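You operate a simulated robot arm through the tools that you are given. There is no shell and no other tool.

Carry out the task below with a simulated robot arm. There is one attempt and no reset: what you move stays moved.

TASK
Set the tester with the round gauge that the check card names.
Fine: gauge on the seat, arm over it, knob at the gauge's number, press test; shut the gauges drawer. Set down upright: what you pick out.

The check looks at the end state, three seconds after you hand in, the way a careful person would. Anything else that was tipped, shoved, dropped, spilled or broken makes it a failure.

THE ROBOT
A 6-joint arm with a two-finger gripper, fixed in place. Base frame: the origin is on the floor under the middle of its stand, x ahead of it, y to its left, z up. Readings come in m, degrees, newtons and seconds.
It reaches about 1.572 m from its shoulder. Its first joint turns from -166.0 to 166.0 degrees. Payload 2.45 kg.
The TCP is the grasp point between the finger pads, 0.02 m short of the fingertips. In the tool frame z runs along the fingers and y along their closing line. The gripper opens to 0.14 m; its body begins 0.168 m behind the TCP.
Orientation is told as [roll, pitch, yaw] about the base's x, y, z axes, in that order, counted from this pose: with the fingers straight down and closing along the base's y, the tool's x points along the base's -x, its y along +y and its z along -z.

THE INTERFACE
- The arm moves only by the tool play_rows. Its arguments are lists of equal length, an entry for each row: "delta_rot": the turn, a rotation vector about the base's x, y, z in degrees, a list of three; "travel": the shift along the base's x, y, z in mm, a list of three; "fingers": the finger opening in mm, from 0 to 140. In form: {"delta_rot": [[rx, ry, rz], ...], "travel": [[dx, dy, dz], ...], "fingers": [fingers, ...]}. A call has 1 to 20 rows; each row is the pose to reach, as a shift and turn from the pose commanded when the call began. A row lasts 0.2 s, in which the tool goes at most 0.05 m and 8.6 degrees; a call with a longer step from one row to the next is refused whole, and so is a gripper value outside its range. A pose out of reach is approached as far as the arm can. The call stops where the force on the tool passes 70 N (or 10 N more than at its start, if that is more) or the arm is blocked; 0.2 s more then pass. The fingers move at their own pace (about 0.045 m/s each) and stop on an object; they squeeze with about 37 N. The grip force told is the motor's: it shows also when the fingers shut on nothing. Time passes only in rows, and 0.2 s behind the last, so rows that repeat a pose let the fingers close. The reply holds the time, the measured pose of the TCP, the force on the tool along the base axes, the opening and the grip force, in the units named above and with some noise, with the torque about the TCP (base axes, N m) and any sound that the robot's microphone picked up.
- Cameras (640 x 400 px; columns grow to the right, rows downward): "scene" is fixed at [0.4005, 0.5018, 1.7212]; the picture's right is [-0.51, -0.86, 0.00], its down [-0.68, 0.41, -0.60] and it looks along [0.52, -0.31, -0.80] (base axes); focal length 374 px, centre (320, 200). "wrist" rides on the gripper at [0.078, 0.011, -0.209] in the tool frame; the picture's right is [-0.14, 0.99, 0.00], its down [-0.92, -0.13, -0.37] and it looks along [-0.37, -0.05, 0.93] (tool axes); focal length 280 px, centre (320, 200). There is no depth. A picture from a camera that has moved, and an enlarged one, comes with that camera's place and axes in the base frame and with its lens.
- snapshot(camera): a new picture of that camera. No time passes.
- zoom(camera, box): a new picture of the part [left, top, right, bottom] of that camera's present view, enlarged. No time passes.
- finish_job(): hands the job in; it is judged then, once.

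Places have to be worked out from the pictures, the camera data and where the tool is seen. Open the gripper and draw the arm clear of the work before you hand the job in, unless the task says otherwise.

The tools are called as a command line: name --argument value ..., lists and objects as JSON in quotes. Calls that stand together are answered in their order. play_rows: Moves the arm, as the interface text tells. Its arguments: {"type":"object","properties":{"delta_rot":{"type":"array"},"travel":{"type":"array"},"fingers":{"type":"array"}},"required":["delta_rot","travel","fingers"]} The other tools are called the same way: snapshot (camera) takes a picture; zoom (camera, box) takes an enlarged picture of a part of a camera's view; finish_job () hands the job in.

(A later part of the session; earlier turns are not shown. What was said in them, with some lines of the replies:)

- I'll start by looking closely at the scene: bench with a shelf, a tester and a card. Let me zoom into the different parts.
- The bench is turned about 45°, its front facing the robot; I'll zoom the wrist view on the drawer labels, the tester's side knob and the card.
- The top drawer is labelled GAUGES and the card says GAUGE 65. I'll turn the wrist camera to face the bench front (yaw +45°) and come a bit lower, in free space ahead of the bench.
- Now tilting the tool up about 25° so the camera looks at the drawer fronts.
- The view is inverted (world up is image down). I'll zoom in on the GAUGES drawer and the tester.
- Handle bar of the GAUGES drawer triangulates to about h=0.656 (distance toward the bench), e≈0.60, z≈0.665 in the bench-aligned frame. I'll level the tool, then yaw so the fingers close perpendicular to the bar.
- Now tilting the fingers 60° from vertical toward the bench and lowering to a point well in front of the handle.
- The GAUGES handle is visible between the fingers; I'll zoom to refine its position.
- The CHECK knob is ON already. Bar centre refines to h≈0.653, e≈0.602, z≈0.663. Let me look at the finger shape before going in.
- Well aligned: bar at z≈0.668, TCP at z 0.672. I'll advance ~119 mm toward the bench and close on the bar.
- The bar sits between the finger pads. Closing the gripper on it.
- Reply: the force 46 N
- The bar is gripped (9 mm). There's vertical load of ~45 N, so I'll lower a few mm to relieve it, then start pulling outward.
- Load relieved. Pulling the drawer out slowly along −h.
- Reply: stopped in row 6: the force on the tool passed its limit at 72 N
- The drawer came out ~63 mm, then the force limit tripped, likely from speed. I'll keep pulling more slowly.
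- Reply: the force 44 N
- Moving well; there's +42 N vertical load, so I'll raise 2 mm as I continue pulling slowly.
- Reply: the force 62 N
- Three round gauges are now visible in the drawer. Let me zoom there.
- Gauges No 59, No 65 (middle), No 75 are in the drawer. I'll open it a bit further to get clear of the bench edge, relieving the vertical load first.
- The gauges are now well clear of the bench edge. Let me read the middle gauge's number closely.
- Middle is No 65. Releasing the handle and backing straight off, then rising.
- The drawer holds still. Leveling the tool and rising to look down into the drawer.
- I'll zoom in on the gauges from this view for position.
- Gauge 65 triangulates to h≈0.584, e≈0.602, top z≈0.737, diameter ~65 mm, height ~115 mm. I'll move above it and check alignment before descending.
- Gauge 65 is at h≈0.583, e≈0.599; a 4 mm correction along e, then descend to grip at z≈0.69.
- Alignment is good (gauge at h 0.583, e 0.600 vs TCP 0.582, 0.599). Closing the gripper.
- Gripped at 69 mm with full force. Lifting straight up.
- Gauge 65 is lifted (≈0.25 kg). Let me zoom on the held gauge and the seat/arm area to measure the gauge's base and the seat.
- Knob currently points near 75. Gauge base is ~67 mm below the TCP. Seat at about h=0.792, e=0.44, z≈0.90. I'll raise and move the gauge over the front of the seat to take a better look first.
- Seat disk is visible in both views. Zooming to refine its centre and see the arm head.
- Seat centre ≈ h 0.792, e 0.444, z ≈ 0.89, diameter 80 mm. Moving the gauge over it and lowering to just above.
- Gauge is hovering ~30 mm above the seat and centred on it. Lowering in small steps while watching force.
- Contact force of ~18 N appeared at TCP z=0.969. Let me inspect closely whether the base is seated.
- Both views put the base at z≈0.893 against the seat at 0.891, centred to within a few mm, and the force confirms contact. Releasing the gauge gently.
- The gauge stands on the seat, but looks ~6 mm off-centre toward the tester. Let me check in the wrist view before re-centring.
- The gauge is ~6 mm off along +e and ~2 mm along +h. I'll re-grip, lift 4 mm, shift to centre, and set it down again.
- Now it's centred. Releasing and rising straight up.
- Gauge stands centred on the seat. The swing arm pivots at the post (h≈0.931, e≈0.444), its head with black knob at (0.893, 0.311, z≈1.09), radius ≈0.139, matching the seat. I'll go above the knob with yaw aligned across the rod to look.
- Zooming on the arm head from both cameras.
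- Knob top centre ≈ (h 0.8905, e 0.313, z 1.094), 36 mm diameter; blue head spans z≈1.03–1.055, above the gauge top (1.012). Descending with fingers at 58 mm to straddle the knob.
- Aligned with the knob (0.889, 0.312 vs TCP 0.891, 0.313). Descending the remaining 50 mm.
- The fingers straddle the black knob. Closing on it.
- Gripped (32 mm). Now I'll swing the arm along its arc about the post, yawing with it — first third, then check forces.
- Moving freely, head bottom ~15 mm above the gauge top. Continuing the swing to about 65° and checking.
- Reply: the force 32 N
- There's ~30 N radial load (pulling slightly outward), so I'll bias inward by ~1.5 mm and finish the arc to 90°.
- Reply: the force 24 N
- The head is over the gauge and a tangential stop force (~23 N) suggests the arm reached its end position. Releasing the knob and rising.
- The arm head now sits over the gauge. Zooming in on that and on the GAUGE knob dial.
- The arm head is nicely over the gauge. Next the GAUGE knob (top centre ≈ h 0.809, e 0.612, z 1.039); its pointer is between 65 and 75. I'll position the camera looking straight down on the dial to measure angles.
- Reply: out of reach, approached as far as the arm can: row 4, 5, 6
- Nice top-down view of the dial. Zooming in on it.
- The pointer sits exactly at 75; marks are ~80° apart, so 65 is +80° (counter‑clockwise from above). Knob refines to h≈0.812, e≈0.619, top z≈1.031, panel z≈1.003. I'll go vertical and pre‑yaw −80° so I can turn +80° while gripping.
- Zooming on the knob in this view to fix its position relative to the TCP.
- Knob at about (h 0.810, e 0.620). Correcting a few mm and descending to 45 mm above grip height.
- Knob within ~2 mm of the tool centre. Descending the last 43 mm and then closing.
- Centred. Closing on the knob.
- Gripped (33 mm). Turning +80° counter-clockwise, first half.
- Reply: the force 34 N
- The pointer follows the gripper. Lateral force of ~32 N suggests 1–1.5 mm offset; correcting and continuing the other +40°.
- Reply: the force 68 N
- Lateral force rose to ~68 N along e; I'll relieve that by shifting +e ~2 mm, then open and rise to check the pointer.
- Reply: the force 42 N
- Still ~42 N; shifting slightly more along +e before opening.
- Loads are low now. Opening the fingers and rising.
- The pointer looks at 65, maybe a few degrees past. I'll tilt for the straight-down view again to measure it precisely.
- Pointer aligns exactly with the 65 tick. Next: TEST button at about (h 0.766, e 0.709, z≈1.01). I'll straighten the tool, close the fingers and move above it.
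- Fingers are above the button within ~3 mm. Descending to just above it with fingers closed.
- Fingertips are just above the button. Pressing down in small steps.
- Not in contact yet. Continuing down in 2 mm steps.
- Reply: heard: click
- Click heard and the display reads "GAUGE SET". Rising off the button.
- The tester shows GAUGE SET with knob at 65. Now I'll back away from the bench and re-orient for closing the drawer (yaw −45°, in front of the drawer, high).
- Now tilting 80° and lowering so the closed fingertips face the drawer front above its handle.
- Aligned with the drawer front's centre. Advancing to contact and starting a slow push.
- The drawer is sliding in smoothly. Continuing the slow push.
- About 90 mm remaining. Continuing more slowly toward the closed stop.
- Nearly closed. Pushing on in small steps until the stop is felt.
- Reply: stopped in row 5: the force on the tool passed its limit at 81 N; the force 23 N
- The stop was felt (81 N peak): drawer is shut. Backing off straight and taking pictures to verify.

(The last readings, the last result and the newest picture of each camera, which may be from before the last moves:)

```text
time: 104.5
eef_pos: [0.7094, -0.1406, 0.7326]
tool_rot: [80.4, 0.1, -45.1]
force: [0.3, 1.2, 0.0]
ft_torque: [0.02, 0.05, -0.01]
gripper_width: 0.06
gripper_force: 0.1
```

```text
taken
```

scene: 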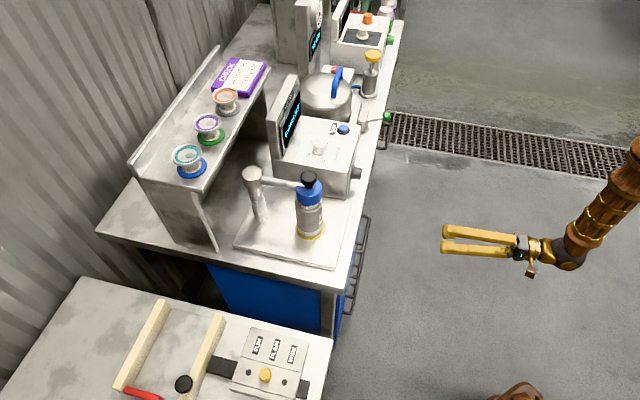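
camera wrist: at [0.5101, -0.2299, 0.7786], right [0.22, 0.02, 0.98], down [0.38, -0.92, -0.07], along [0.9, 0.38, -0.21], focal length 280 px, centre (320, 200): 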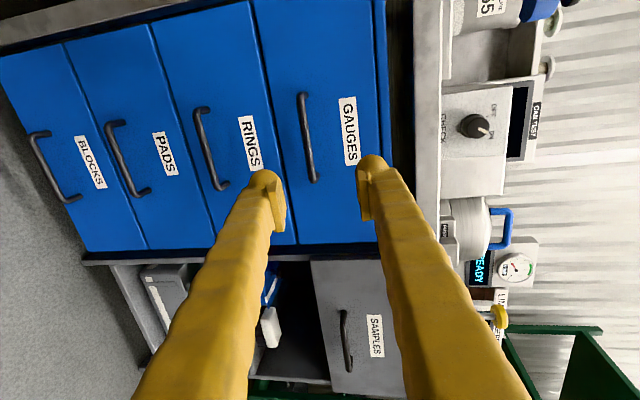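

Drawer is flush with the others. Zooming in on the tester display, dial, arm and other items to verify.

zoom --camera "scene" --box '[230, 60, 400, 260]'

zoom --camera "scene" --box '[270, 70, 370, 190]'

zoom --camera "wrist" --box '[420, 0, 580, 200]'

zoom --camera "scene" --box '[240, 150, 360, 260]'

```text
2.00 times, centred on (315, 160) of scene
camera zoom: at [0.4005, 0.5018, 1.7212], right [-0.51, -0.86, 0.0], down [-0.68, 0.41, -0.6], along [0.52, -0.31, -0.8], focal length 749 px, centre (330, 280)
```

zoom: 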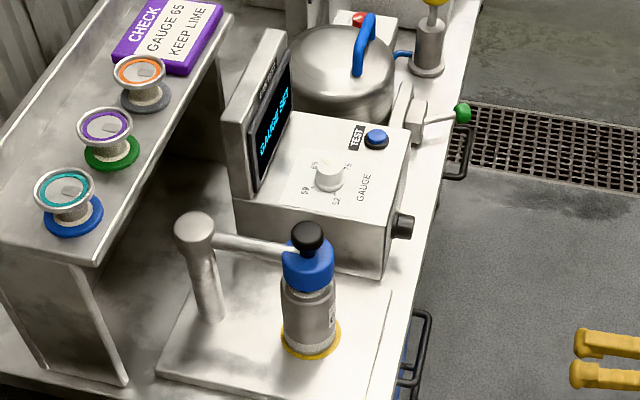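

```text
3.33 times, centred on (320, 130) of scene
camera zoom: at [0.4005, 0.5018, 1.7212], right [-0.51, -0.86, 0.0], down [-0.68, 0.41, -0.6], along [0.52, -0.31, -0.8], focal length 1248 px, centre (320, 433)
```

zoom: 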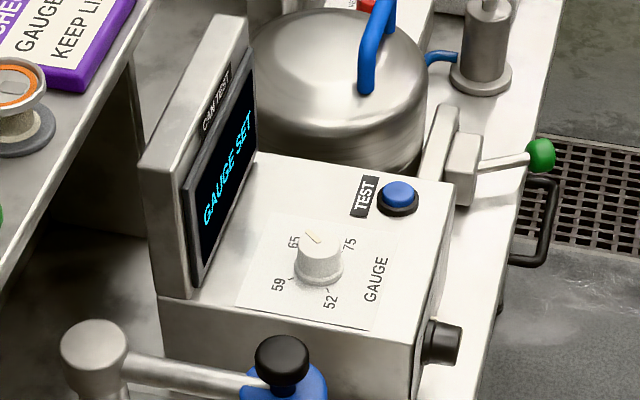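

```text
2.00 times, centred on (500, 100) of wrist
camera zoom: at [0.5101, -0.2299, 0.7786], right [0.22, 0.02, 0.98], down [0.38, -0.92, -0.07], along [0.9, 0.38, -0.21], focal length 561 px, centre (-40, 400)
```

zoom: 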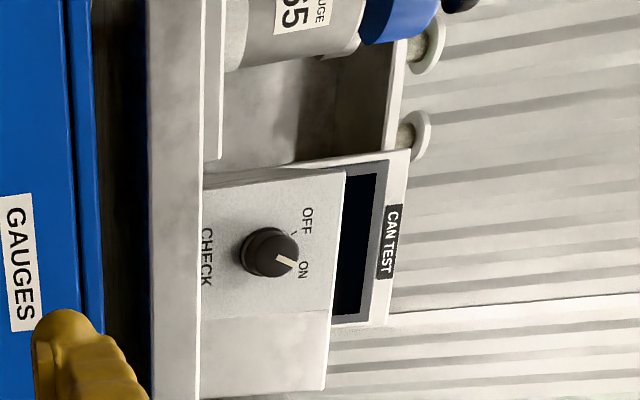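

```text
3.64 times, centred on (300, 205) of scene
camera zoom: at [0.4005, 0.5018, 1.7212], right [-0.51, -0.86, 0.0], down [-0.68, 0.41, -0.6], along [0.52, -0.31, -0.8], focal length 1362 px, centre (393, 182)
```

zoom: 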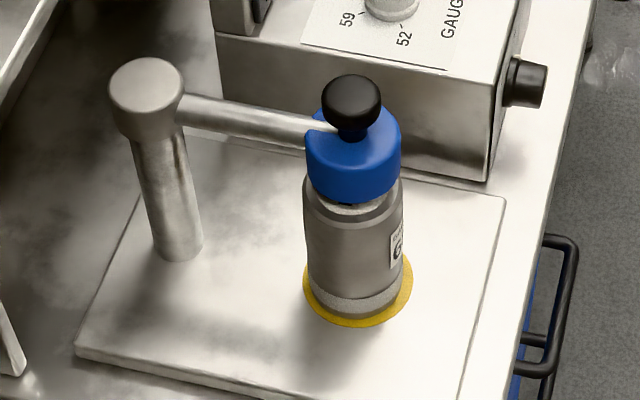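

Everything checks out: GAUGE SET, knob at 65, gauge on the seat with arm over it, drawer shut. Raising and leveling the arm to a clear position with gripper open.

play_rows --delta_rot '[[-5.657, 5.657, 0], [-11.314, 11.314, 0], [-16.971, 16.971, 0], [-22.628, 22.628, 0], [-28.285, 28.285, 0], [-33.942, 33.942, 0], [-39.599, 39.599, 0], [-45.256, 45.256, 0], [-50.913, 50.913, 0], [-56.57, 56.57, 0], [-56.57, 56.57, 0], [-56.57, 56.57, 0], [-56.57, 56.57, 0], [-56.57, 56.57, 0]]' --travel '[[-10, -10, 30], [-20, -20, 62], [-30, -30, 95], [-40, -40, 128], [-50, -50, 161], [-60, -60, 194], [-70, -70, 227], [-80, -80, 260], [-80, -80, 295], [-80, -80, 330], [-80, -80, 370], [-80, -80, 410], [-80, -80, 440], [-80, -80, 440]]' --fingers '[100, 100, 100, 100, 100, 100, 100, 100, 100, 100, 100, 100, 100, 100]'

snapshot --camera "scene"

snapshot --camera "wrist"

```text
time: 107.5
eef_pos: [0.6307, -0.221, 1.1718]
tool_rot: [0.5, 0.0, -45.2]
force: [-0.6, -0.3, 0.4]
ft_torque: [0.03, 0.01, 0.01]
gripper_width: 0.0998
gripper_force: 0.1
```

```text
taken
```

scene: 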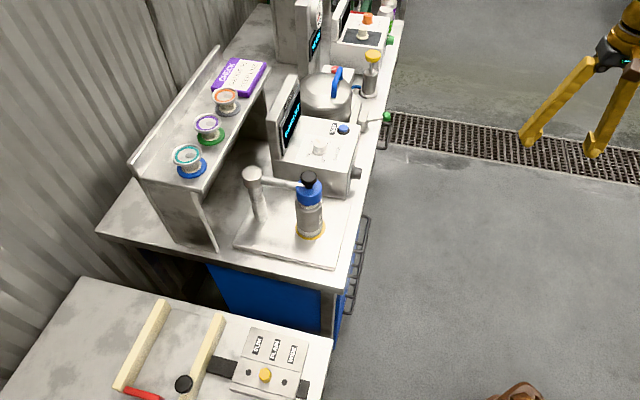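

```text
taken
camera wrist: at [0.5815, -0.1589, 1.3816], right [0.8, 0.6, 0.01], down [0.56, -0.74, 0.37], along [0.23, -0.29, -0.93], focal length 280 px, centre (320, 200)
```

wrist: 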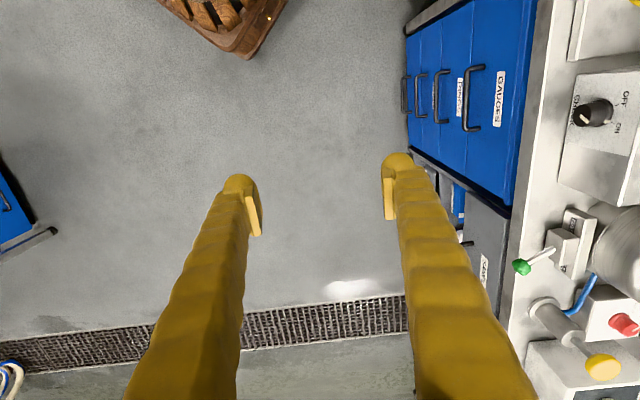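

The arm is clear with the gripper open. The gauge stands upright on the seat under the arm, the knob is at 65, the display shows GAUGE SET and the GAUGES drawer is flush. Nothing else in view has moved, so I'm handing in.

finish_job

```text
The job is handed in.
```

I set the tester with gauge No 65, the one the check card names, and handed the job in. I don't have the check's result yet.

- **Gauge:** No 65 stands upright on the yellow seat, centred to within about 2 mm.
- **Arm:** The arm is swung over the gauge and sits at the end of its swing.
- **Knob:** The knob went from 75 to 65, and the pointer lines up with the 65 mark.
- **Test:** I pressed the button, heard a click, and the display changed from "SET GAUGE" to "GAUGE SET".
- **Gauges drawer:** It is shut and flush with the other drawers. I pushed it in slowly but couldn't see inside afterwards, so I haven't confirmed that gauges 59 and 75 are still standing.

The CHECK knob stays on, and the SAMPLES drawer is still open, as I found it. I saw nothing else moved, and the robot arm is clear of the bench with its gripper open.
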